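You operate a simulated robot arm through the tools that you are given. There is no shell and no other tool.

Carry out the task below with a simulated robot arm. There is one attempt and no reset: what you move stays moved.

JOB
Set the controls near the inspection bench. At the end: the force stand arm is set to down; the orange switch is switched on; the contact tester arm is set to down; the green button is switched on; whatever was shut is shut again. Leave all else as you found it, and nothing knocked over. The contact tester arm goes to its stop. The force stand arm goes to its stop.

It is judged by the outcome, as a careful person would: the job done as asked, and still so three seconds after it is handed in. It fails if anything else is knocked over, pushed out of place, dropped, spilled or broken.

ROBOT AND FRAMES
A 7-joint arm with a two-finger parallel gripper, fixed in place. Base frame: the origin is at the foot of the arm, x ahead of it, y to its left, z up; the work surface is at about z = 0.872. Lengths are in m, angles in rad, forces in N, time in s.
Its first joint turns from -2.304 to 2.304 rad. Payload 3.91 kg.
The tool frame sits at the grasp point between the pads (the TCP): z along the fingers, y along the line on which they close. The tips reach 0.03 m beyond it. Largest opening 0.11 m; finger width 0.02, thickness 0.01; the body of the gripper, 0.048 by 0.112 m, starts 0.055 m behind the TCP.
Orientation is that of the tool frame in the base frame, as a unit quaternion [x, y, z, w]. With the fingers straight down and closing along the base's y, the tool's x points along the base's -x, its y along +y and its z along -z.

CONTROLS
- The arm moves only by the tool move_arm. Its argument "deltas" is a list of rows, each an object (a shift or turn left out is 0, a gripper value left out holds the last) with "translation": the shift along the base's x, y, z in cm, a list of three; "dr": the turn, a rotation vector about the base's x, y, z in rad, a list of three. In form: [{"translation": [dx, dy, dz], "dr": [ax, ay, az]}, ...]. A call has 1 to 20 rows; each row is the pose to reach, as a shift and turn from the pose commanded when the call began. "gripper" is the opening, from 0 (shut) to 1 (fully open), set as the call begins (left out, the last holds). Rows are played at 5 a second. More than 0.05 m and 0.15 rad between two rows, or a gripper value outside its range, and nothing of the call is played. A pose out of reach is approached as far as the arm can. The call stops where the force on the tool passes 40 N (or 10 N more than at its start, if that is more) or the arm is blocked; 0.2 s more then pass. The fingers move at their own pace (about 0.108 m/s each) and stop on an object; they squeeze with about 24 N. The grip force told is the motor's: it shows also when the fingers shut on nothing. Time passes only in rows, and 0.2 s behind the last, so rows that repeat a pose let the fingers close. The reply holds the time, the measured pose of the TCP, the force on the tool along the base axes, the opening and the grip force, in the units named above and with some noise, with the torque about the TCP (base axes, N m) and any sound that the robot's microphone picked up.
- Cameras (640 x 400 px; columns grow to the right, rows downward): "scene" is fixed at [0.2198, -0.6512, 1.7688]; the picture's right is [0.90, -0.43, 0.00], its down [-0.25, -0.54, -0.80] and it looks along [0.34, 0.73, -0.59] (base axes); focal length 370 px, centre (320, 200). "wrist" rides on the gripper at [0.072, 0.017, -0.103] in the tool frame; the picture's right is [-0.23, 0.97, 0.00], its down [-0.76, -0.18, -0.62] and it looks along [-0.61, -0.14, 0.78] (tool axes); focal length 222 px, centre (320, 200).
- snapshot(camera): a new picture of that camera. It takes no simulated time.
- probe_pixels(camera, pixels): there is no depth. For up to 12 entries [column, row, z] of the newest picture of that camera ("zoom" is the newest enlarged one), the place [x, y] in the base frame at which the ray of that pixel passes the height z, good to about 0.002 m. It takes no simulated time.
- zoom(camera, box): a new picture of the part [left, top, right, bottom] of that camera's present view, enlarged. It takes no simulated time.
- close_job(): hands the job in; it is judged then, once.

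Unless the task says otherwise, let go and move clear before handing in.

The tools are called after "Emit:" as a command line: name --argument value ..., lists and objects as JSON in quotes. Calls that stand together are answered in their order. move_arm: Moves the arm, as the interface text tells. Its arguments: {"type":"object","properties":{"deltas":{"type":"array"},"gripper":{"type":"number"}},"required":["deltas"]} The other tools are called the same way: snapshot (camera) takes a picture; probe_pixels (camera, pixels) gives the place at which the rays of pixels pass given heights; zoom (camera, box) takes an enlarged picture of a part of a camera's view; close_job () hands the job in.

At the start:

```text
clock: 0.0
ee_pos: [0.7276, -0.0161, 1.4022]
tcp_rot: [0.0, 1.0, 0.0, 0.0]
contact_force: [-0.3, -0.2, 0.5]
wrist_torque: [0.01, 0.0, 0.0]
opening: 0.1099
finger_force: 0.0
```

scene: 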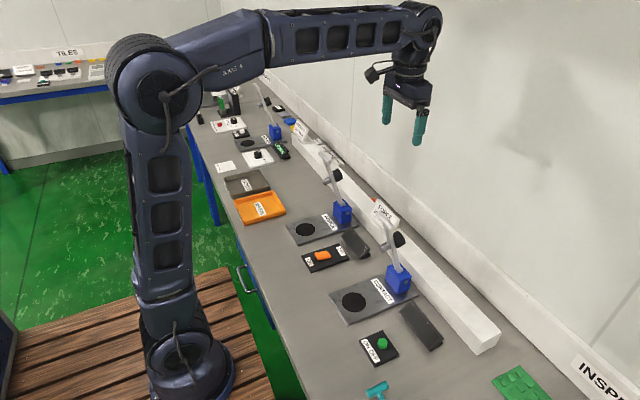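
wrist: 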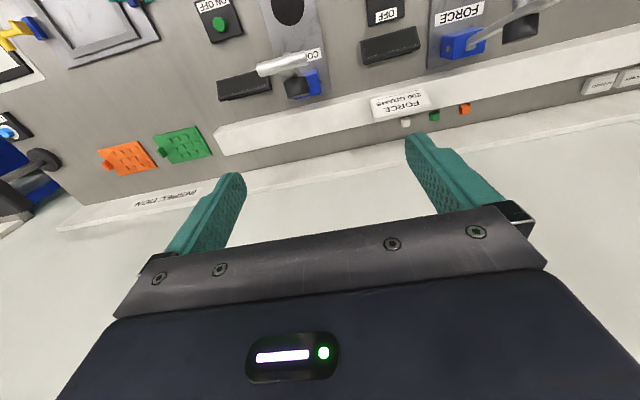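

The scene shows two blue-based press stands with raised levers (near px 340,210 and 397,275), an orange rocker at (323,256) and a green button at (383,343). I'll zoom in for detail before moving.

Emit:
zoom --camera "scene" --box '[270, 150, 450, 270]'

Emit:
zoom --camera "scene" --box '[310, 220, 550, 400]'

Emit:
zoom --camera "scene" --box '[190, 70, 330, 180]'

Emit:
zoom --camera "wrist" --box '[180, 0, 640, 150]'

```text
3.33 times, centred on (360, 210) of scene
```

zoom: 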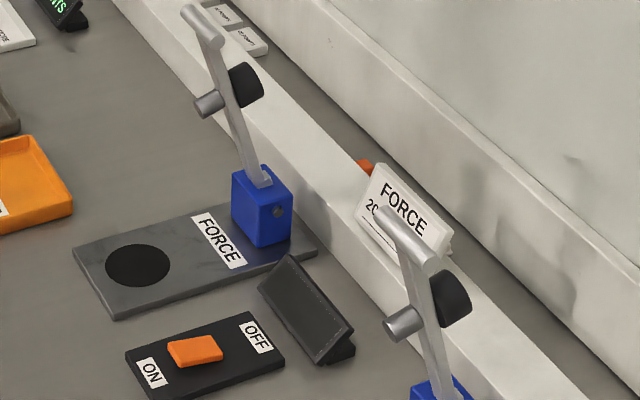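

```text
2.22 times, centred on (430, 310) of scene
```

zoom: 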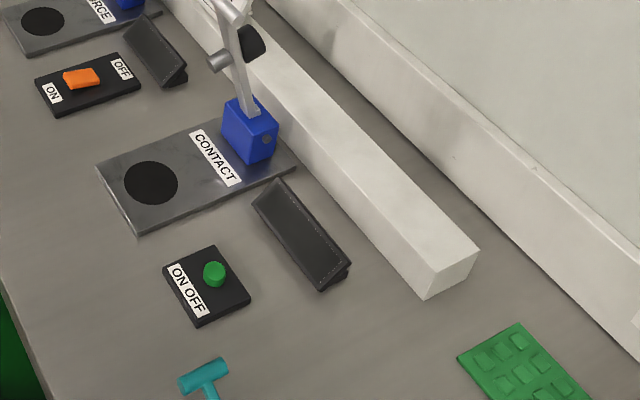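

```text
3.64 times, centred on (260, 125) of scene
```

zoom: 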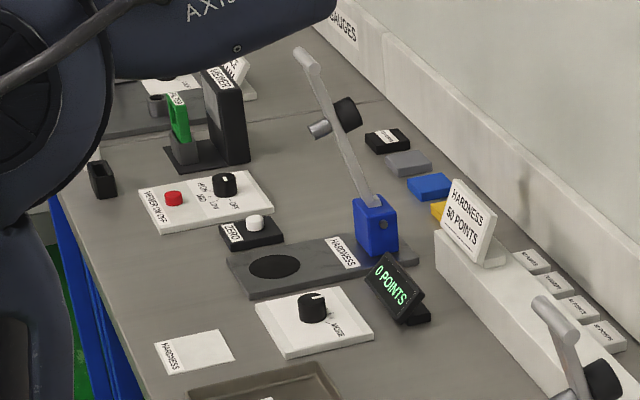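

```text
1.39 times, centred on (410, 75) of wrist
```

zoom: 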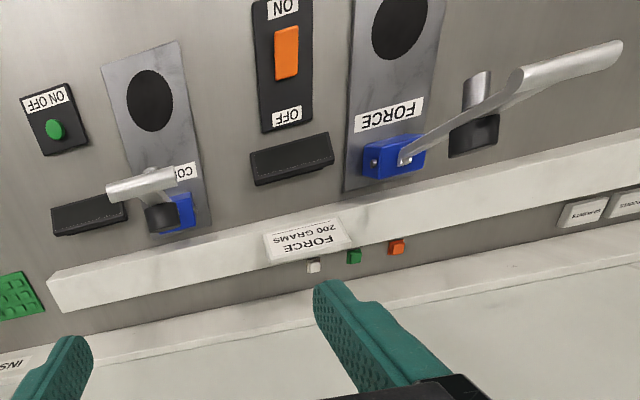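

The zooms show the FORCE stand and the CONTACT stand with levers raised, the orange knob between ON and OFF, and the green button with an ON OFF label. I'll locate these by probing pixels at a few heights.

Emit:
snapshot --camera "scene"

Emit:
probe_pixels --camera "scene" --pixels '[[383, 343, 0.9], [323, 256, 0.89], [355, 301, 0.88], [304, 229, 0.88], [400, 281, 0.94], [343, 211, 0.94], [385, 209, 1.08], [385, 209, 1.12], [331, 157, 1.08], [331, 157, 1.12], [396, 270, 0.94], [340, 202, 0.94]]'

Emit:
probe_pixels --camera "wrist" --pixels '[[220, 23, 0.9], [288, 10, 0.88], [386, 37, 0.89], [268, 70, 1.08], [268, 70, 1.12], [268, 70, 1.16], [310, 90, 0.94], [470, 45, 0.94], [250, 87, 0.9], [390, 45, 0.9]]'

```text
taken
```

scene: 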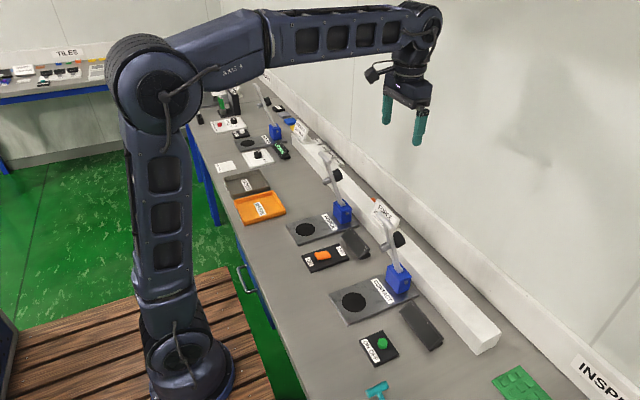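

```text
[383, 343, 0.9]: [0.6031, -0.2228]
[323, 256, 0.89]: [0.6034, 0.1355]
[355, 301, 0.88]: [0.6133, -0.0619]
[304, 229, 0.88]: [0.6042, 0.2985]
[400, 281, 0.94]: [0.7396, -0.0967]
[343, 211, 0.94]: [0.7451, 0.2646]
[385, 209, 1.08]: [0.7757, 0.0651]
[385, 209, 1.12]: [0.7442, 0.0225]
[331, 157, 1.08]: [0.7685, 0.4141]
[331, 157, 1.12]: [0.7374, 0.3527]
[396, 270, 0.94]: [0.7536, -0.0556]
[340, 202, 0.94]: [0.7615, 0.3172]
```

```text
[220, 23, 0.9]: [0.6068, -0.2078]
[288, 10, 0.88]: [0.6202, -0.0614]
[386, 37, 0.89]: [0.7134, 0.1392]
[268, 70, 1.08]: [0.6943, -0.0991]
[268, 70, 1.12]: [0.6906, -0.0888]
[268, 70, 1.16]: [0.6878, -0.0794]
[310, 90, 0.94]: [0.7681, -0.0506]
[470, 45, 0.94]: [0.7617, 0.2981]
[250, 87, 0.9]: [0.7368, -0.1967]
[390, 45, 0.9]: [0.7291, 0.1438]
```

Both stands' bases sit near (0.76, -0.055) and (0.76, 0.305), with lever tops near z≈1.2 leaning towards the robot. I'll move the arm over the green button's side (staying above the levers first) for a closer wrist view.

Emit:
move_arm --deltas '[{"translation": [-3, -3.5, 0]}, {"translation": [-6, -7, 0]}, {"translation": [-9, -10.5, 0]}, {"translation": [-12, -14, 0]}, {"translation": [-14, -18, 0]}, {"translation": [-15, -22, 0]}, {"translation": [-15, -22, -4]}, {"translation": [-15, -22, -8]}, {"translation": [-15, -22, -12]}, {"translation": [-15, -22, -16]}, {"translation": [-15, -22, -20]}, {"translation": [-15, -22, -20]}]' --gripper 0

Emit:
snapshot --camera "wrist"

Emit:
snapshot --camera "scene"

```text
clock: 2.6
ee_pos: [0.5772, -0.2356, 1.2015]
tcp_rot: [0.0, 1.0, -0.001, 0.0]
contact_force: [0.1, 0.7, -0.7]
wrist_torque: [0.0, -0.01, 0.02]
opening: 0.0
finger_force: 24.2
```

```text
taken
```

wrist: 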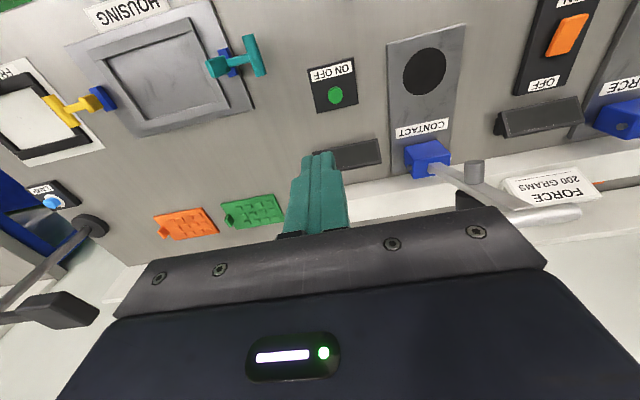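

```text
taken
```

scene: 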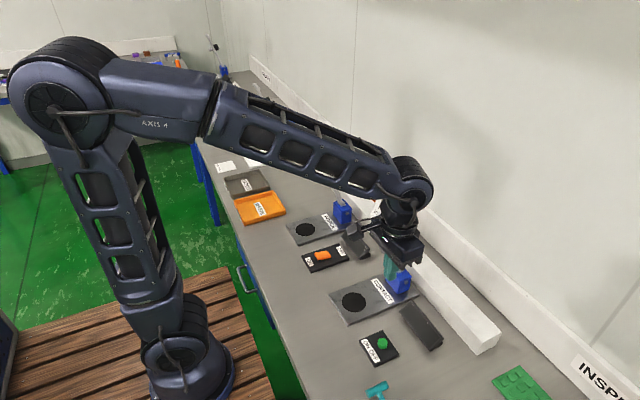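

The wrist view shows the green button at (335,95), the contact stand at (425,100) with its lever rising toward (560,215), and the orange knob at (567,33). I'll zoom on each.

Emit:
zoom --camera "wrist" --box '[290, 40, 390, 120]'

Emit:
zoom --camera "wrist" --box '[370, 20, 600, 240]'

Emit:
zoom --camera "wrist" --box '[490, 0, 640, 100]'

Emit:
zoom --camera "scene" --box '[290, 230, 370, 280]'

Emit:
zoom --camera "scene" --box '[340, 310, 460, 390]'

```text
5.00 times, centred on (340, 80) of wrist
```

zoom: 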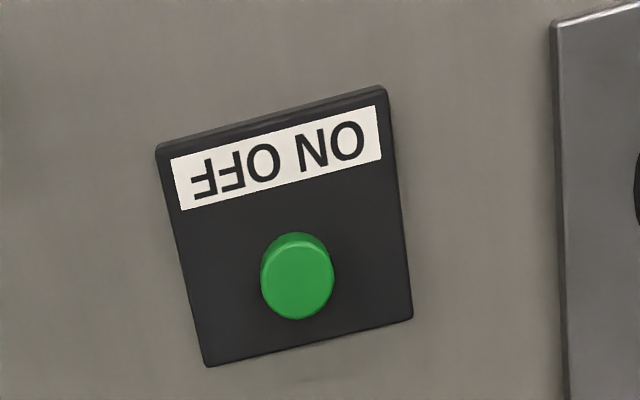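

```text
1.82 times, centred on (485, 130) of wrist
```

zoom: 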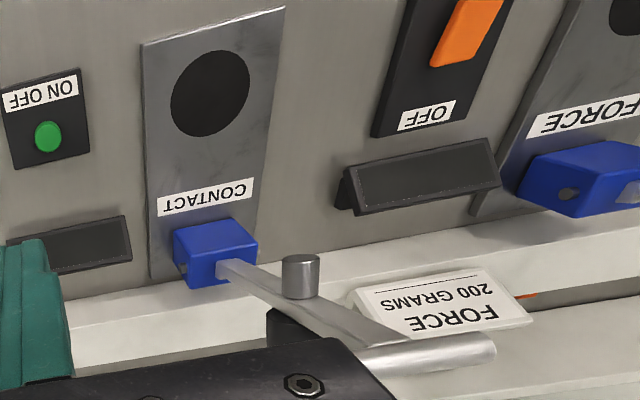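

```text
4.00 times, centred on (565, 50) of wrist
```

zoom: 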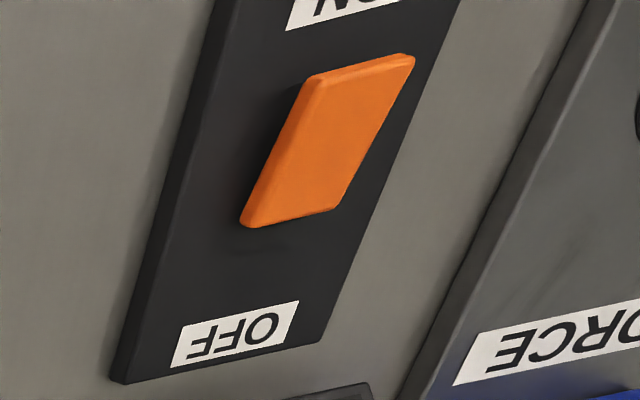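

```text
8.00 times, centred on (330, 255) of scene
```

zoom: 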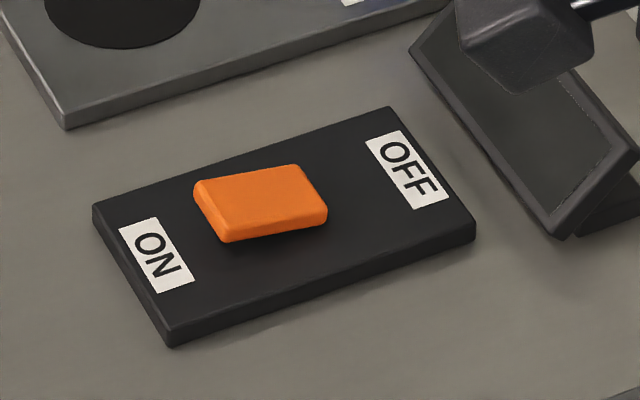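

```text
5.00 times, centred on (400, 350) of scene
```

zoom: 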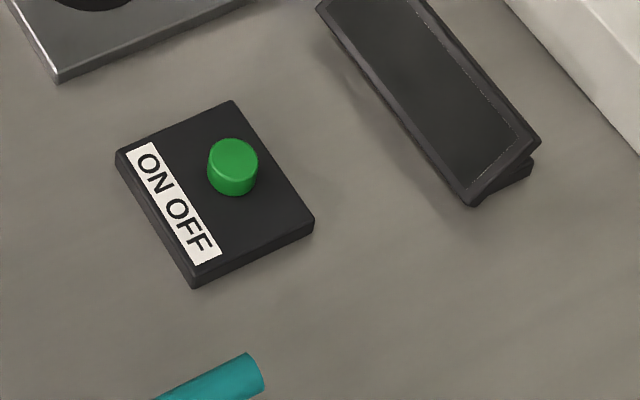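

The orange rocker is tilted with its ON end (toward the robot) raised, so it is off; the green button stands proud and both dark displays confirm off. I'll triangulate lever ends, pivot and switch edges with probes.

Emit:
probe_pixels --camera "wrist" --pixels '[[506, 218, 1.15], [506, 218, 1.2], [581, 211, 1.15], [581, 211, 1.2], [335, 95, 0.905], [335, 95, 0.895], [425, 71, 0.884], [474, 162, 1.05], [474, 162, 1.08], [427, 170, 0.92], [567, 33, 0.9], [430, 152, 0.93]]'

Emit:
probe_pixels --camera "scene" --pixels '[[379, 214, 1.15], [379, 214, 1.2], [394, 229.5, 1.15], [394, 229.5, 1.2], [382.5, 343, 0.905], [382.5, 343, 0.895], [314.6, 253.1, 0.9], [317.75, 260, 0.9], [327.25, 250.9, 0.89], [330.9, 256.25, 0.89], [311, 273.1, 0.88], [338.5, 243.5, 0.88]]'

Emit:
probe_pixels --camera "scene" --pixels '[[323, 152, 1.15], [323, 152, 1.2], [333, 163, 1.15], [333, 163, 1.2], [380, 308, 0.88], [333, 293, 0.88], [345, 324, 0.88], [418, 293, 0.88], [347.5, 213.5, 0.92], [350, 214, 0.92], [301.6, 255.6, 0.88], [349.4, 258.5, 0.88]]'

```text
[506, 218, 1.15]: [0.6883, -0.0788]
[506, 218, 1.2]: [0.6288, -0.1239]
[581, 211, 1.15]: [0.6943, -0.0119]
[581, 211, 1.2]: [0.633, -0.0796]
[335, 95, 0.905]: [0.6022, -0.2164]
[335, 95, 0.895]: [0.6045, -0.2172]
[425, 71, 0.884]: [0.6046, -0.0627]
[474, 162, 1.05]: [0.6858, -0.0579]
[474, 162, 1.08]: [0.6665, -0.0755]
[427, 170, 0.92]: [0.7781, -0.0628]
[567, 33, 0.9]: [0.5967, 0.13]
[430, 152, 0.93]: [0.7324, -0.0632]
```

```text
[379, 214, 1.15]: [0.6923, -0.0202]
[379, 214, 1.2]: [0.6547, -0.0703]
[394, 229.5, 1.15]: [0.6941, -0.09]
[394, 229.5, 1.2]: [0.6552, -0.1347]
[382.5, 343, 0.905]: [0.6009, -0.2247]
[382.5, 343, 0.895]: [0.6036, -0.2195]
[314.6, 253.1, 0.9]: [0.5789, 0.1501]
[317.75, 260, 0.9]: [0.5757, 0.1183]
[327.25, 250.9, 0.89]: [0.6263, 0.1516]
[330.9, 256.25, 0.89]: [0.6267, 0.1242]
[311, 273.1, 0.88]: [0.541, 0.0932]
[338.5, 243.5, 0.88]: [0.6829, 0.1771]
```

```text
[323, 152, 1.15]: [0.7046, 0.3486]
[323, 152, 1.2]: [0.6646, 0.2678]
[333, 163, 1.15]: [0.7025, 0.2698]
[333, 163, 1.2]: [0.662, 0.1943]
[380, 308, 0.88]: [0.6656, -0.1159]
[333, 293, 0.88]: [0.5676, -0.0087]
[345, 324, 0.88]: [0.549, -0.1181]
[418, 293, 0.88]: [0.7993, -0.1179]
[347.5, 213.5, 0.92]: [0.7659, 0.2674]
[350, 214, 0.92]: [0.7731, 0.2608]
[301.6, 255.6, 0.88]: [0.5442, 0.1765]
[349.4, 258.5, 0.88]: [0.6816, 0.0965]
```

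Triangulation gives the contact handle bar centre ≈(0.692, -0.058, 1.153), the force one ≈(0.703, 0.305, 1.15), and the green button top ≈(0.605, -0.217, 0.892). I'll move over the green button with closed fingers and stop a little above it.

Emit:
move_arm --deltas '[{"translation": [1.4, 1.0, -3]}, {"translation": [2.75, 1.9, -7]}, {"translation": [2.75, 1.9, -11]}, {"translation": [2.75, 1.9, -15]}, {"translation": [2.75, 1.9, -19]}, {"translation": [2.75, 1.9, -22]}, {"translation": [2.75, 1.9, -24.5]}, {"translation": [2.75, 1.9, -24.5]}]' --gripper 0

Emit:
snapshot --camera "wrist"

Emit:
zoom --camera "scene" --box '[330, 250, 450, 370]'

Emit:
snapshot --camera "scene"

```text
clock: 4.4
ee_pos: [0.6042, -0.2158, 0.9594]
tcp_rot: [0.0, 1.0, 0.0, 0.0]
contact_force: [-0.2, -0.1, 0.1]
wrist_torque: [-0.03, 0.02, -0.02]
opening: 0.0
finger_force: 23.7
```

```text
taken
```

wrist: 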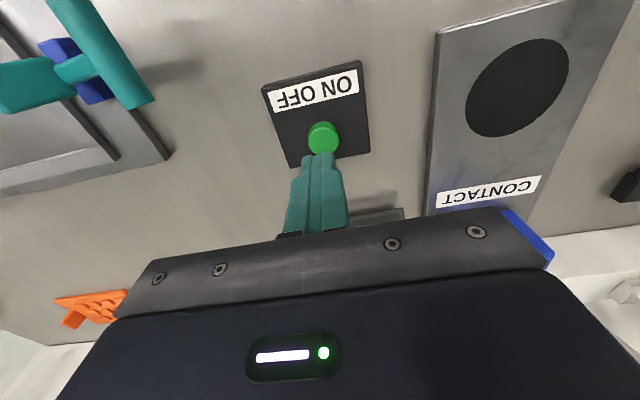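

```text
3.33 times, centred on (390, 310) of scene
```

zoom: 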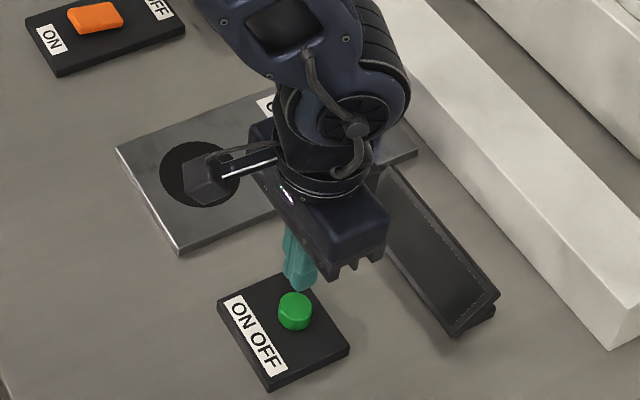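

```text
taken
```

scene: 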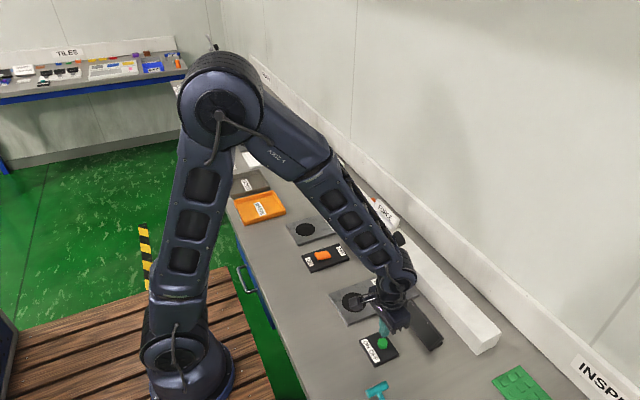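

The fingertips hover above the button; in the wrist view the button cap is at (322,138). I'll probe it from this closer viewpoint to check centring.

Emit:
probe_pixels --camera "wrist" --pixels '[[323, 133, 0.9], [323, 133, 0.893], [308, 138, 0.893], [338, 137, 0.893], [322, 121, 0.893], [262, 88, 0.882], [360, 62, 0.882], [290, 166, 0.882], [370, 153, 0.882]]'

Emit:
zoom --camera "wrist" --box '[250, 50, 390, 220]'

```text
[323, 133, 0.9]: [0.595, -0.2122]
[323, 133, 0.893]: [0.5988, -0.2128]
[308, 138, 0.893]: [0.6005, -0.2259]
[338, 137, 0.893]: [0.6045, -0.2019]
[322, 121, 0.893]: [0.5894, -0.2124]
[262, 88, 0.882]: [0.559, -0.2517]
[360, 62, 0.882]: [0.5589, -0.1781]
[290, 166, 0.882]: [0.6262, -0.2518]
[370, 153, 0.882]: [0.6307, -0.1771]
```

```text
2.35 times, centred on (320, 135) of wrist
```

zoom: 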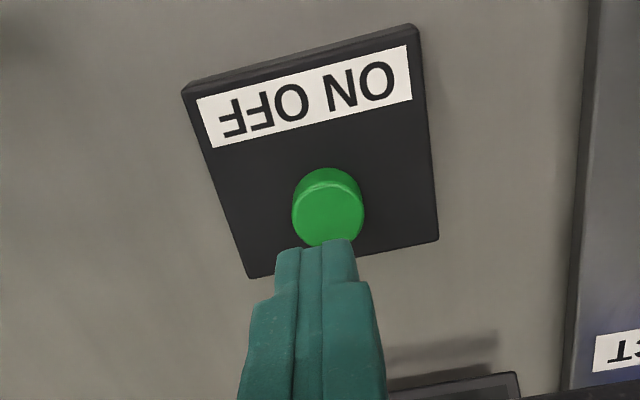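

The button cap centre is about (0.602, -0.214), right under the tips. I'll descend in small steps and watch the force.

Emit:
move_arm --deltas '[{"translation": [-0.2, 0.1, -1]}, {"translation": [-0.2, 0.1, -2]}, {"translation": [-0.2, 0.1, -2.6]}, {"translation": [-0.2, 0.1, -2.9]}, {"translation": [-0.2, 0.1, -3.1]}, {"translation": [-0.2, 0.1, -3.3]}]'

Emit:
zoom --camera "scene" --box '[330, 250, 450, 370]'

```text
clock: 5.8
ee_pos: [0.6044, -0.216, 0.9259]
tcp_rot: [0.0, 1.0, -0.001, 0.0]
contact_force: [0.4, -0.4, 1.0]
wrist_torque: [0.03, 0.0, -0.02]
opening: 0.0
finger_force: 24.0
```

```text
3.33 times, centred on (390, 310) of scene
```

zoom: 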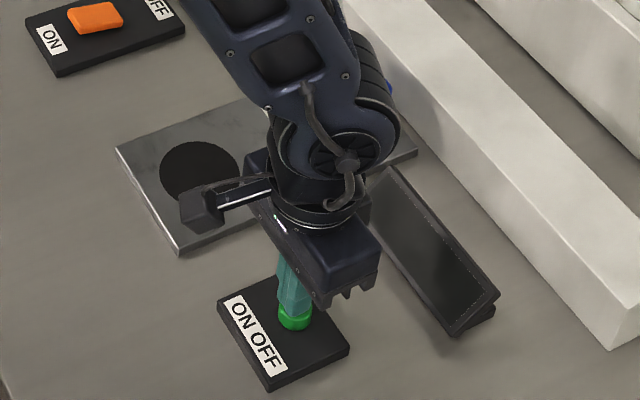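

No clear contact yet (Fz 1.0 N, tips at ≈0.896). I'll continue down a few millimetres.

Emit:
move_arm --deltas '[{"translation": [0, 0, -0.1]}, {"translation": [0, 0, -0.2]}, {"translation": [0, 0, -0.3]}, {"translation": [0, 0, -0.3]}]'

Emit:
zoom --camera "scene" --box '[360, 280, 450, 370]'

```text
clock: 6.8
ee_pos: [0.6031, -0.217, 0.9216]
tcp_rot: [0.0, 1.0, 0.0, 0.0]
contact_force: [-0.6, -0.6, -0.2]
wrist_torque: [-0.02, 0.02, -0.02]
opening: 0.0002
finger_force: 23.9
```

```text
4.44 times, centred on (405, 325) of scene
```

zoom: 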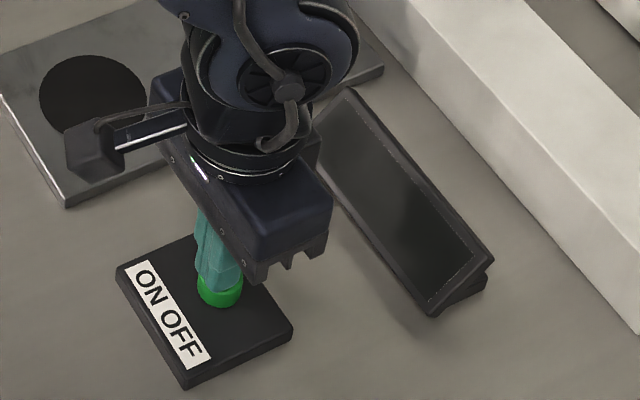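

Still no force at tips ≈0.892. Continuing slowly.

Emit:
move_arm --deltas '[{"translation": [0, 0, -0.1]}, {"translation": [0, 0, -0.2]}, {"translation": [0, 0, -0.3]}, {"translation": [0, 0, -0.3]}]'

Emit:
zoom --camera "scene" --box '[360, 280, 450, 370]'

```text
clock: 7.8
ee_pos: [0.6034, -0.2156, 0.918]
tcp_rot: [0.0, 1.0, -0.001, 0.0]
contact_force: [0.3, 0.2, -0.5]
wrist_torque: [-0.02, -0.02, 0.02]
opening: 0.0001
finger_force: 23.9
```

```text
4.44 times, centred on (405, 325) of scene
```

zoom: 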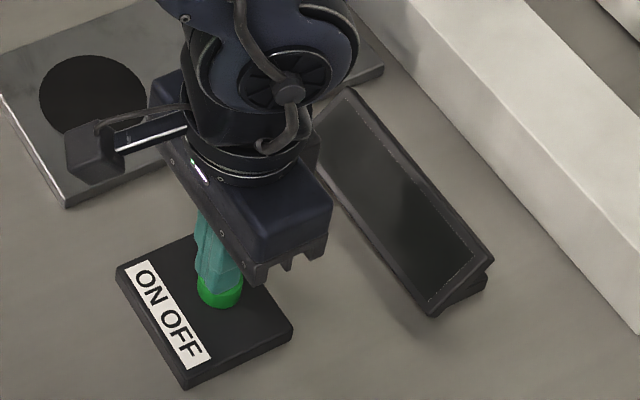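

Tips at ≈0.888 and still no reading; the cap must be just below. Continuing down.

Emit:
move_arm --deltas '[{"translation": [0, 0, -0.1]}, {"translation": [0, 0, -0.2]}, {"translation": [0, 0, -0.2]}]'

Emit:
zoom --camera "wrist" --box '[250, 50, 390, 220]'

```text
clock: 8.6
ee_pos: [0.6046, -0.2162, 0.916]
tcp_rot: [0.0, 1.0, 0.0, -0.001]
contact_force: [1.8, 0.6, 1.1]
wrist_torque: [0.0, 0.0, -0.01]
opening: 0.0
finger_force: 24.3
heard: click
```

```text
2.35 times, centred on (320, 135) of wrist
```

zoom: 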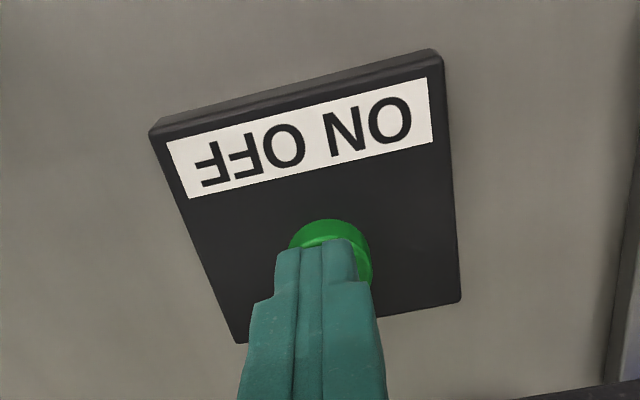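

A click was heard at tips ≈0.886, so the button has actuated. I'll lift straight up and look at the button and display.

Emit:
move_arm --deltas '[{"translation": [0, 0, 1]}, {"translation": [0, 0, 4]}, {"translation": [0, 0, 8]}, {"translation": [0, 0, 12]}, {"translation": [0, 0, 16]}, {"translation": [0, 0, 16]}]'

Emit:
zoom --camera "wrist" --box '[250, 20, 450, 200]'

Emit:
zoom --camera "scene" --box '[340, 270, 460, 390]'

Emit:
snapshot --camera "wrist"

```text
clock: 10.0
ee_pos: [0.6039, -0.2155, 1.0771]
tcp_rot: [-0.001, 1.0, 0.0, -0.001]
contact_force: [0.2, 0.9, 1.1]
wrist_torque: [-0.03, -0.03, -0.02]
opening: 0.0
finger_force: 24.1
```

```text
2.22 times, centred on (350, 110) of wrist
```

zoom: 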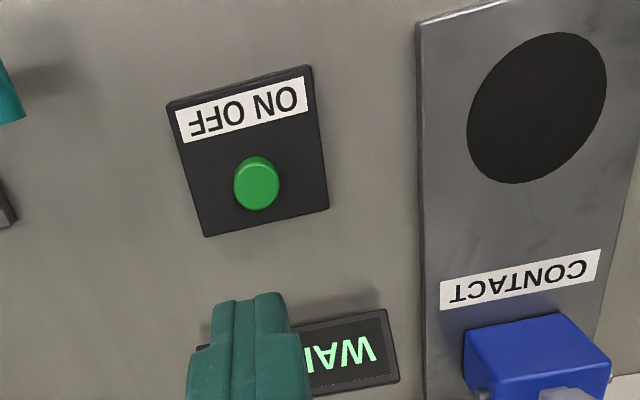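

```text
3.33 times, centred on (400, 330) of scene
```

zoom: 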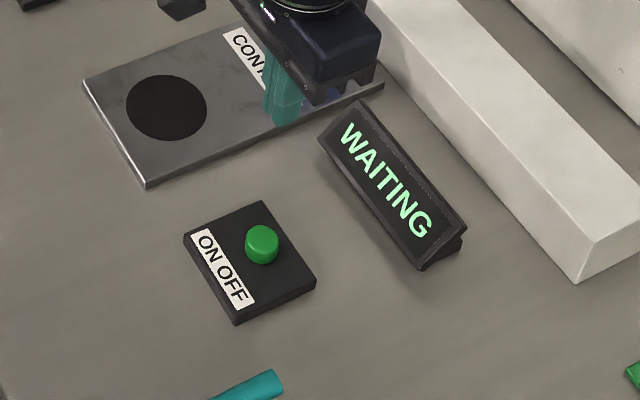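

```text
taken
```

wrist: 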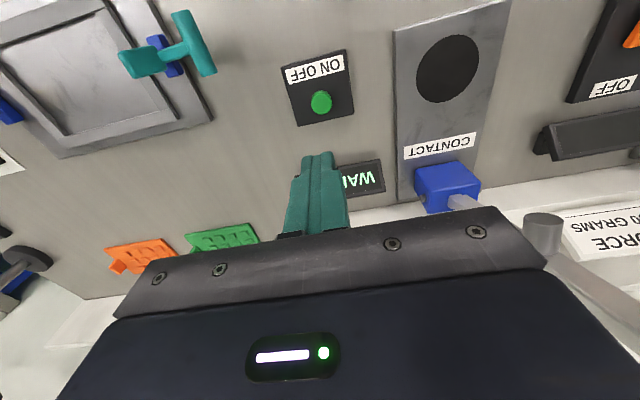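

The contact tester's display now reads WAITING, so the green button is on. Next I'll go up and over to above the orange rocker (≈(0.59, 0.137)) for a close look.

Emit:
move_arm --deltas '[{"translation": [0, 0, 4.5]}, {"translation": [-0.5, 0, 9]}, {"translation": [-1, 0, 13.5]}, {"translation": [-1.8, 0, 17.4]}, {"translation": [-1.8, 4.5, 17.4]}, {"translation": [-1.8, 9, 17.4]}, {"translation": [-1.8, 13.5, 17.4]}, {"translation": [-1.8, 18, 17.4]}, {"translation": [-1.8, 22.5, 17.4]}, {"translation": [-1.8, 27, 17.4]}, {"translation": [-1.8, 31.5, 17.4]}, {"translation": [-1.8, 35.3, 17.4]}, {"translation": [-1.8, 35.3, 13]}, {"translation": [-1.8, 35.3, 9]}, {"translation": [-1.8, 35.3, 5]}, {"translation": [-1.8, 35.3, 1]}, {"translation": [-1.8, 35.3, -3]}, {"translation": [-1.8, 35.3, -3]}]'

Emit:
snapshot --camera "wrist"

Emit:
snapshot --camera "scene"

```text
clock: 13.8
ee_pos: [0.5842, 0.1356, 1.0473]
tcp_rot: [0.0, 1.0, 0.0, 0.0]
contact_force: [0.4, 1.0, 0.1]
wrist_torque: [0.01, 0.0, 0.01]
opening: 0.0
finger_force: 24.0
```

```text
taken
```

wrist: 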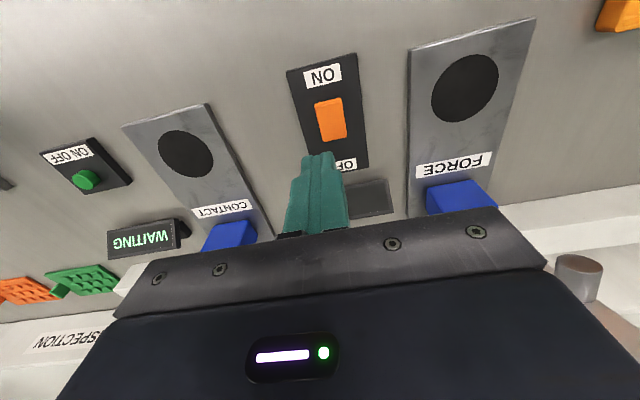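

```text
taken
```

scene: 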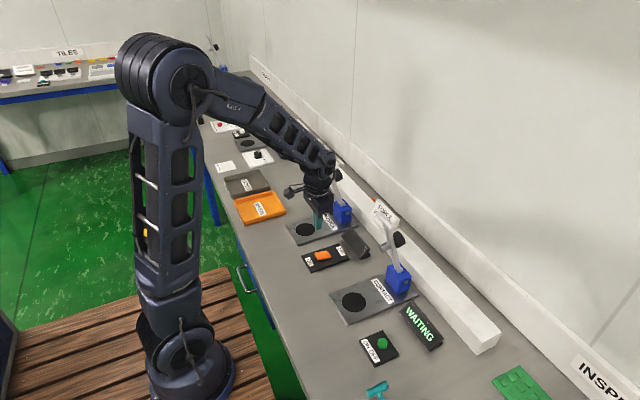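

The rocker is visible at (330,119) in the wrist view with ON on the near side at (322,75). I'll zoom and probe its edges.

Emit:
zoom --camera "wrist" --box '[270, 40, 390, 190]'

Emit:
probe_pixels --camera "wrist" --pixels '[[327, 101, 0.9], [327, 101, 0.895], [333, 139, 0.89], [333, 139, 0.885], [286, 70, 0.882], [356, 53, 0.882], [369, 166, 0.882], [322, 75, 0.882], [314, 104, 0.9], [340, 98, 0.9]]'

Emit:
zoom --camera "scene" --box '[290, 230, 370, 280]'

```text
2.67 times, centred on (330, 115) of wrist
```

zoom: 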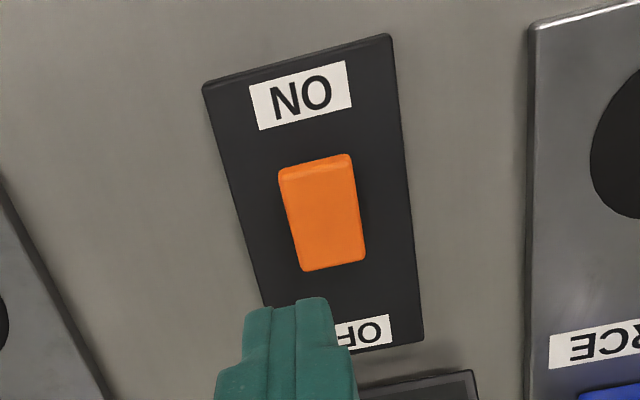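

```text
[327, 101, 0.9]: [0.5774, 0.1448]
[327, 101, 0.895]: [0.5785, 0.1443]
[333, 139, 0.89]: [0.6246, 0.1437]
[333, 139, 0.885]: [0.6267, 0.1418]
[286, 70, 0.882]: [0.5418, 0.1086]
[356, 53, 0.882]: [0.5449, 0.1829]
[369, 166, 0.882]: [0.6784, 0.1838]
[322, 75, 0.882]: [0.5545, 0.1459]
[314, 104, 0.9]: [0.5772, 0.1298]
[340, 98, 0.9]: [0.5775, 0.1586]
```

```text
8.00 times, centred on (330, 255) of scene
```

zoom: 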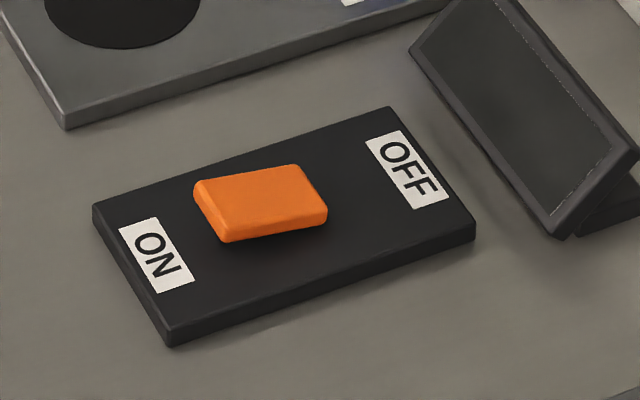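

The rocker spans x≈0.578–0.626, y≈0.128–0.157, ON end nearest the robot and raised. I'll shift to y≈0.142 and descend onto the ON end at x≈0.583, slowing near contact.

Emit:
move_arm --deltas '[{"translation": [-0.1, 0.6, -3]}, {"translation": [-0.1, 0.6, -6]}, {"translation": [-0.1, 0.6, -9]}, {"translation": [-0.1, 0.6, -11]}, {"translation": [-0.1, 0.6, -11.6]}, {"translation": [-0.1, 0.6, -11.6]}]'

Emit:
zoom --camera "wrist" --box '[240, 40, 400, 220]'

Emit:
zoom --camera "scene" --box '[290, 210, 370, 280]'

```text
clock: 15.2
ee_pos: [0.5828, 0.1411, 0.9304]
tcp_rot: [-0.001, 1.0, 0.0, 0.0]
contact_force: [-0.2, 1.2, -0.6]
wrist_torque: [0.0, -0.01, 0.0]
opening: 0.0
finger_force: 23.8
```

```text
2.22 times, centred on (320, 130) of wrist
```

zoom: 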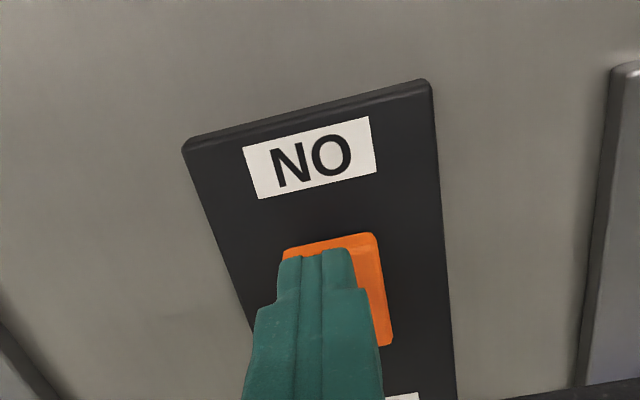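

```text
5.71 times, centred on (330, 245) of scene
```

zoom: 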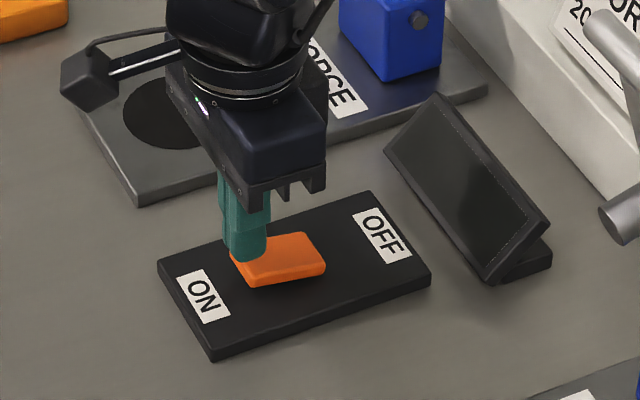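

The tips are over the ON end of the rocker. I'll press down slowly in small steps.

Emit:
move_arm --deltas '[{"translation": [-0.1, 0, -0.3]}, {"translation": [-0.1, 0, -0.5]}, {"translation": [-0.1, 0, -0.7]}, {"translation": [-0.1, 0, -0.9]}, {"translation": [-0.1, 0, -0.9]}]'

Emit:
zoom --camera "scene" --box '[290, 210, 370, 280]'

```text
clock: 16.4
ee_pos: [0.5831, 0.142, 0.9219]
tcp_rot: [0.0, 1.0, 0.001, 0.0]
contact_force: [0.1, -0.2, 0.7]
wrist_torque: [0.0, 0.01, -0.02]
opening: 0.0003
finger_force: 23.6
```

```text
5.71 times, centred on (330, 245) of scene
```

zoom: 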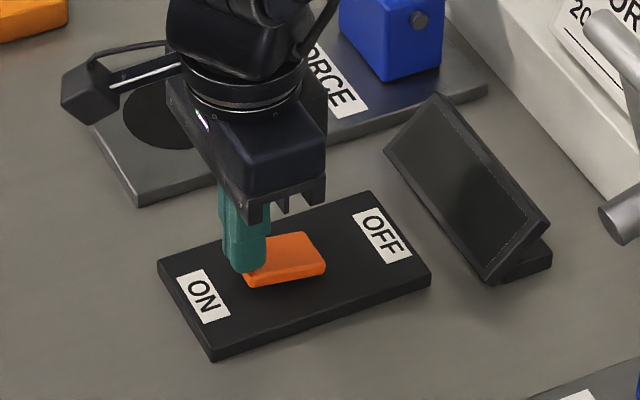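

No contact yet at tips ≈0.892. I'll shift 2 mm further onto the rocker and continue down.

Emit:
move_arm --deltas '[{"translation": [0.2, 0, -0.1]}, {"translation": [0.2, 0, -0.3]}, {"translation": [0.2, 0, -0.4]}, {"translation": [0.2, 0, -0.4]}]'

Emit:
zoom --camera "wrist" --box '[240, 40, 400, 220]'

```text
clock: 17.4
ee_pos: [0.5854, 0.1421, 0.9172]
tcp_rot: [0.0, 1.0, 0.0, 0.0]
contact_force: [0.7, -0.2, 0.0]
wrist_torque: [0.01, -0.01, -0.02]
opening: 0.0
finger_force: 24.2
```

```text
2.22 times, centred on (320, 130) of wrist
```

zoom: 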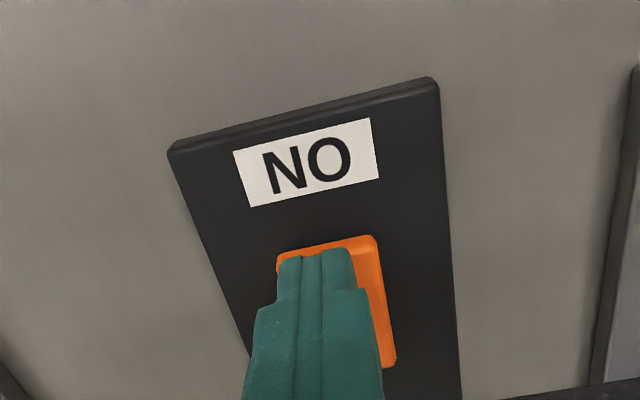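

Still above the rocker with no force (tips ≈0.887). Continuing down in small steps.

Emit:
move_arm --deltas '[{"translation": [0, 0, -0.15]}, {"translation": [0, 0, -0.3]}, {"translation": [0, 0, -0.4]}, {"translation": [0, 0, -0.4]}]'

Emit:
zoom --camera "scene" --box '[290, 210, 370, 280]'

```text
clock: 18.4
ee_pos: [0.5863, 0.1414, 0.9147]
tcp_rot: [-0.001, 1.0, 0.0, 0.001]
contact_force: [-7.4, -4.1, 15.9]
wrist_torque: [-0.1, 0.08, -0.06]
opening: 0.0001
finger_force: 24.2
stopped in row 4: the force on the tool passed its limit at 42 N (the readings are from after the stop); the commanded pose is now the measured one
```

```text
5.71 times, centred on (330, 245) of scene
```

zoom: 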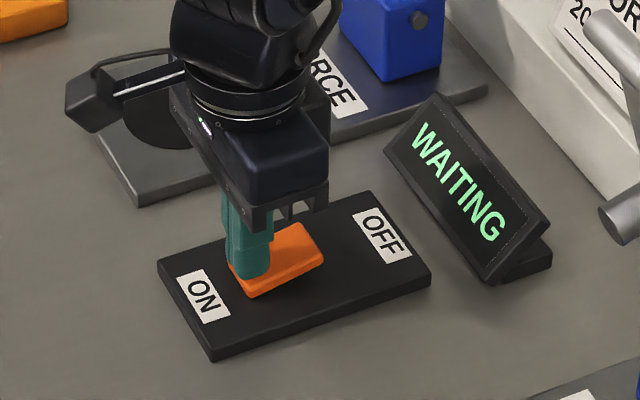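

The force display now reads WAITING and the rocker's OFF end is raised, so the orange switch is on. I'll lift straight up and check, getting a view of the force lever.

Emit:
move_arm --deltas '[{"translation": [0, 0, 1]}, {"translation": [0, 0, 4]}, {"translation": [0, 0, 8.5]}, {"translation": [0, 0, 13]}, {"translation": [0, 0, 17.5]}, {"translation": [0, 0, 22]}, {"translation": [0, 0, 26.5]}, {"translation": [0, 0, 31]}, {"translation": [0, 0, 33]}, {"translation": [0, 0, 33]}]'

Emit:
snapshot --camera "wrist"

Emit:
snapshot --camera "scene"

Emit:
zoom --camera "scene" --box '[270, 140, 430, 280]'

```text
clock: 20.6
ee_pos: [0.5864, 0.1428, 1.2453]
tcp_rot: [0.0, 1.0, 0.0, 0.001]
contact_force: [-0.5, 0.2, -0.6]
wrist_torque: [-0.01, -0.01, 0.01]
opening: 0.0
finger_force: 24.2
```

```text
taken
```

wrist: 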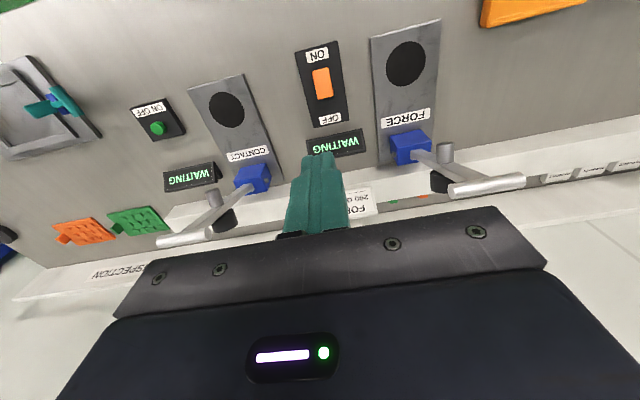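

```text
taken
```

scene: 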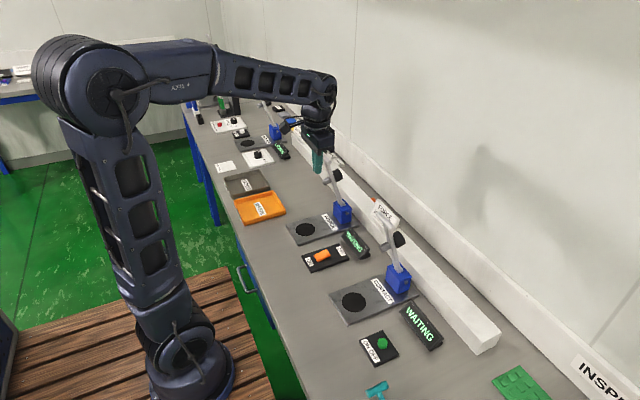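

```text
2.86 times, centred on (350, 210) of scene
```

zoom: 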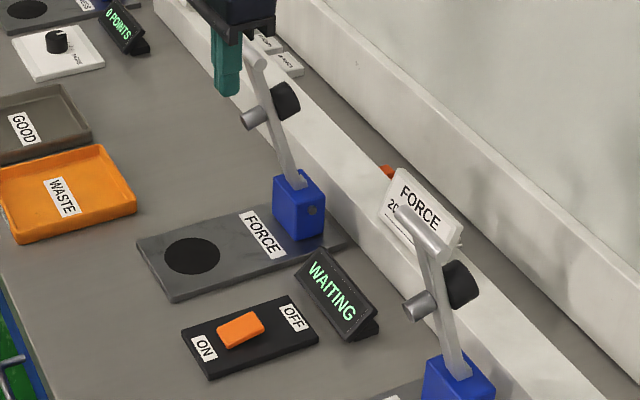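

Both displays read WAITING; both levers are visible in the wrist view (force bar ends near (450,190)–(525,178); contact near (158,241)–(228,231)). I'll zoom on each to pin down handle, weight and pivot.

Emit:
zoom --camera "wrist" --box '[360, 100, 540, 220]'

Emit:
zoom --camera "wrist" --box '[140, 130, 320, 250]'

Emit:
probe_pixels --camera "wrist" --pixels '[[450, 190, 1.15], [450, 190, 1.13], [525, 180, 1.15], [525, 180, 1.13], [158, 241, 1.15], [158, 241, 1.13], [228, 231, 1.15], [228, 231, 1.13], [446, 149, 1.05], [446, 149, 1.07], [410, 148, 0.92], [252, 179, 0.92]]'

```text
3.33 times, centred on (450, 160) of wrist
```

zoom: 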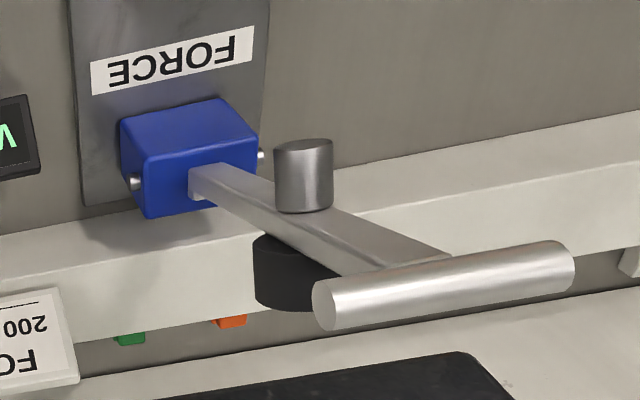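

```text
3.33 times, centred on (230, 190) of wrist
```

zoom: 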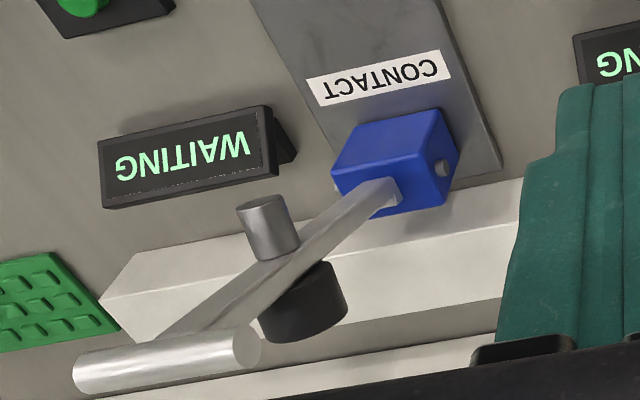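

```text
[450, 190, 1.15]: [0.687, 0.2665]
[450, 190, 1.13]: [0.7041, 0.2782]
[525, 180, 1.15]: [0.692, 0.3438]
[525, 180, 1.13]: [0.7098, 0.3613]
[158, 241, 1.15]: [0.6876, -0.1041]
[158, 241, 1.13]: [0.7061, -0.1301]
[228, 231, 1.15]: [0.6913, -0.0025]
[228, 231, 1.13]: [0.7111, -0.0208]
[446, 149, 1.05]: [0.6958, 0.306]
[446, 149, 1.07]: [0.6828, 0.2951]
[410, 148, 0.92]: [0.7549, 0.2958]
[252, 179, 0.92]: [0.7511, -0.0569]
```

The force handle bar is centred ≈(0.689, 0.298, 1.155) and the pivot pin ≈(0.762, ·, 0.915), so the lever swings toward the robot onto the black disc. I'll move over the top of the handle to behind it at z≈1.25 first.

Emit:
move_arm --deltas '[{"translation": [0, 0, 2]}, {"translation": [3.2, 3.1, 2]}, {"translation": [6.4, 6.2, 2]}, {"translation": [9.6, 9.3, 2]}, {"translation": [12.8, 12.4, 2]}, {"translation": [16.0, 15.7, 2]}, {"translation": [16.0, 15.7, 2]}]'

Emit:
snapshot --camera "wrist"

Emit:
zoom --camera "scene" --box '[270, 90, 400, 240]'

```text
clock: 22.2
ee_pos: [0.7442, 0.3007, 1.2654]
tcp_rot: [-0.001, 1.0, 0.0, 0.001]
contact_force: [-0.6, -0.5, 0.5]
wrist_torque: [-0.01, -0.01, 0.02]
opening: 0.0
finger_force: 24.2
```

```text
taken
```

wrist: 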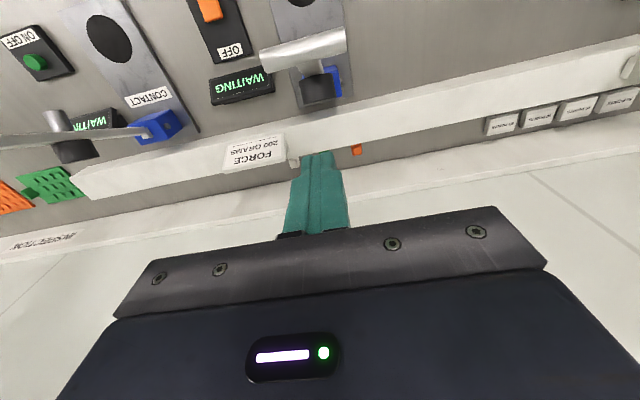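

```text
2.67 times, centred on (335, 165) of scene
```

zoom: 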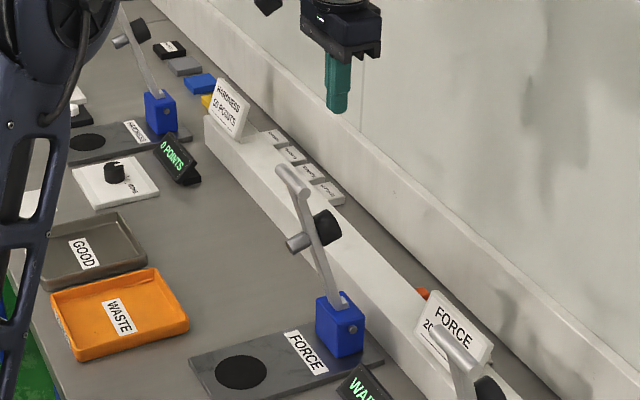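

From here the wrist camera looks almost down on the force handle bar at (263–345, 38–62). I'll zoom and re-probe it for a better fix.

Emit:
zoom --camera "wrist" --box '[240, 0, 380, 120]'

Emit:
probe_pixels --camera "wrist" --pixels '[[264, 60, 1.15], [264, 60, 1.17], [345, 40, 1.15], [345, 40, 1.17], [305, 50, 1.15], [305, 50, 1.17], [318, 88, 1.06], [318, 88, 1.09], [318, 102, 1.06], [318, 102, 1.09]]'

```text
3.33 times, centred on (310, 60) of wrist
```

zoom: 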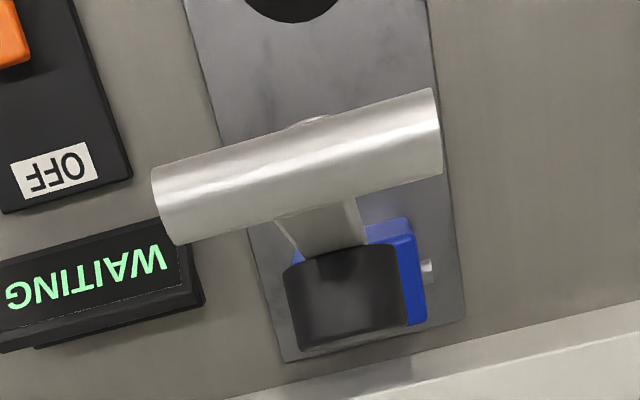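

```text
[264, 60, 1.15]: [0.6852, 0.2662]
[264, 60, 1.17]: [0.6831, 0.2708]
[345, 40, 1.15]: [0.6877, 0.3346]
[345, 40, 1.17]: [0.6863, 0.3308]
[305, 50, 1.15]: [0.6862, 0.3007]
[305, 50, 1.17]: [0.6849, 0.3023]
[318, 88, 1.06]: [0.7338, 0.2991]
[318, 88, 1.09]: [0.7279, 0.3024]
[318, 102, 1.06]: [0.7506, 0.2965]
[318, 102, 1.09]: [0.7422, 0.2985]
```

The force handle centre is refined to (0.686, 0.300, 1.155). I'll descend behind it to tip z≈1.123, above the black weight, without touching.

Emit:
move_arm --deltas '[{"translation": [0, 0, -3.5]}, {"translation": [0, 0, -7]}, {"translation": [0, 0, -9.5]}, {"translation": [0, 0, -11.2]}, {"translation": [0, 0, -11.2]}]'

Emit:
snapshot --camera "wrist"

Emit:
zoom --camera "scene" --box '[270, 110, 400, 240]'

```text
clock: 23.4
ee_pos: [0.7448, 0.2987, 1.1532]
tcp_rot: [0.001, 1.0, -0.001, 0.001]
contact_force: [0.6, -1.0, 0.4]
wrist_torque: [-0.02, -0.02, -0.01]
opening: 0.0
finger_force: 23.9
```

```text
taken
```

wrist: 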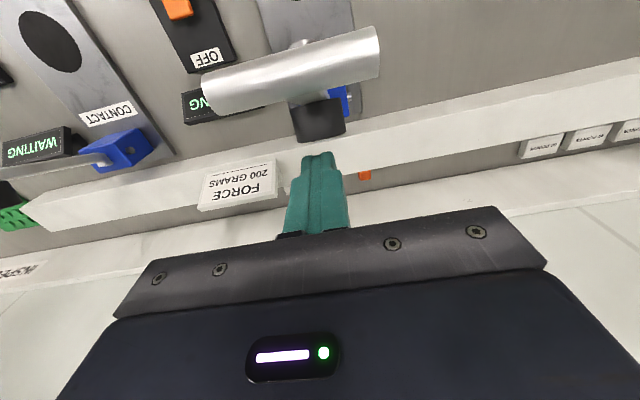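

```text
3.08 times, centred on (335, 175) of scene
```

zoom: 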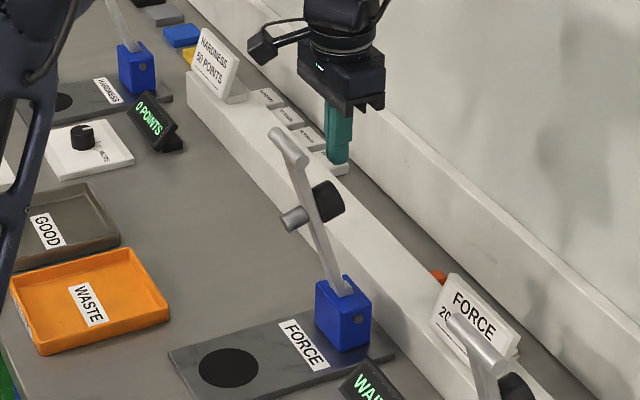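

Fingers sit behind the lever with clear space. I'll push toward the robot along the lever's arc to about 30° and check.

Emit:
move_arm --deltas '[{"translation": [-1.2, 0, 0]}, {"translation": [-2.3, 0, 0]}, {"translation": [-3.1, 0, -0.1]}, {"translation": [-3.8, 0, -0.35]}, {"translation": [-4.5, 0, -0.66]}, {"translation": [-5.2, 0, -0.92]}, {"translation": [-5.9, 0, -1.2]}, {"translation": [-6.7, 0, -1.6]}, {"translation": [-7.5, 0, -2.0]}]'

Emit:
snapshot --camera "wrist"

Emit:
zoom --camera "scene" --box '[270, 110, 400, 240]'

```text
clock: 25.4
ee_pos: [0.6703, 0.3007, 1.1319]
tcp_rot: [0.0, 1.0, 0.0, 0.001]
contact_force: [1.3, -0.2, -0.4]
wrist_torque: [-0.03, -0.02, 0.02]
opening: 0.0
finger_force: 24.1
```

```text
taken
```

wrist: 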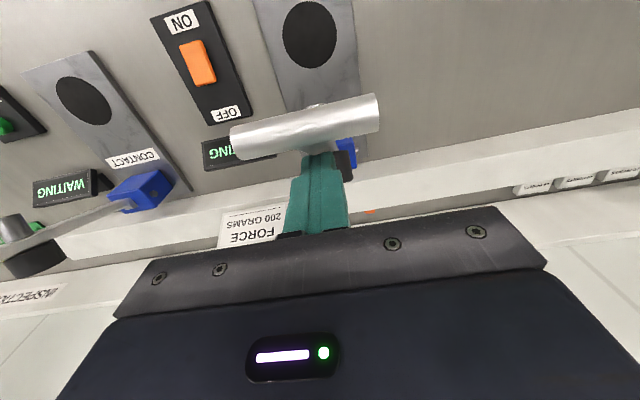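

```text
3.08 times, centred on (335, 175) of scene
```

zoom: 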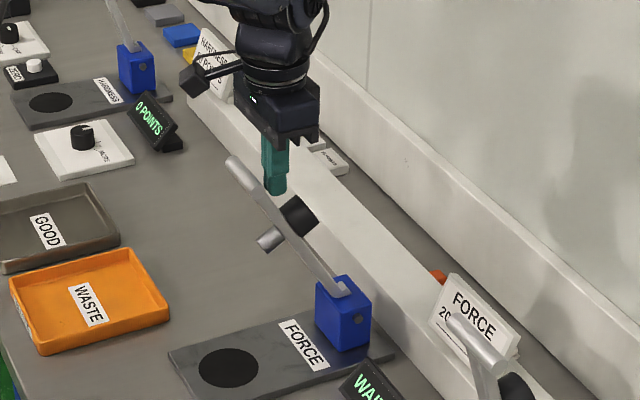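

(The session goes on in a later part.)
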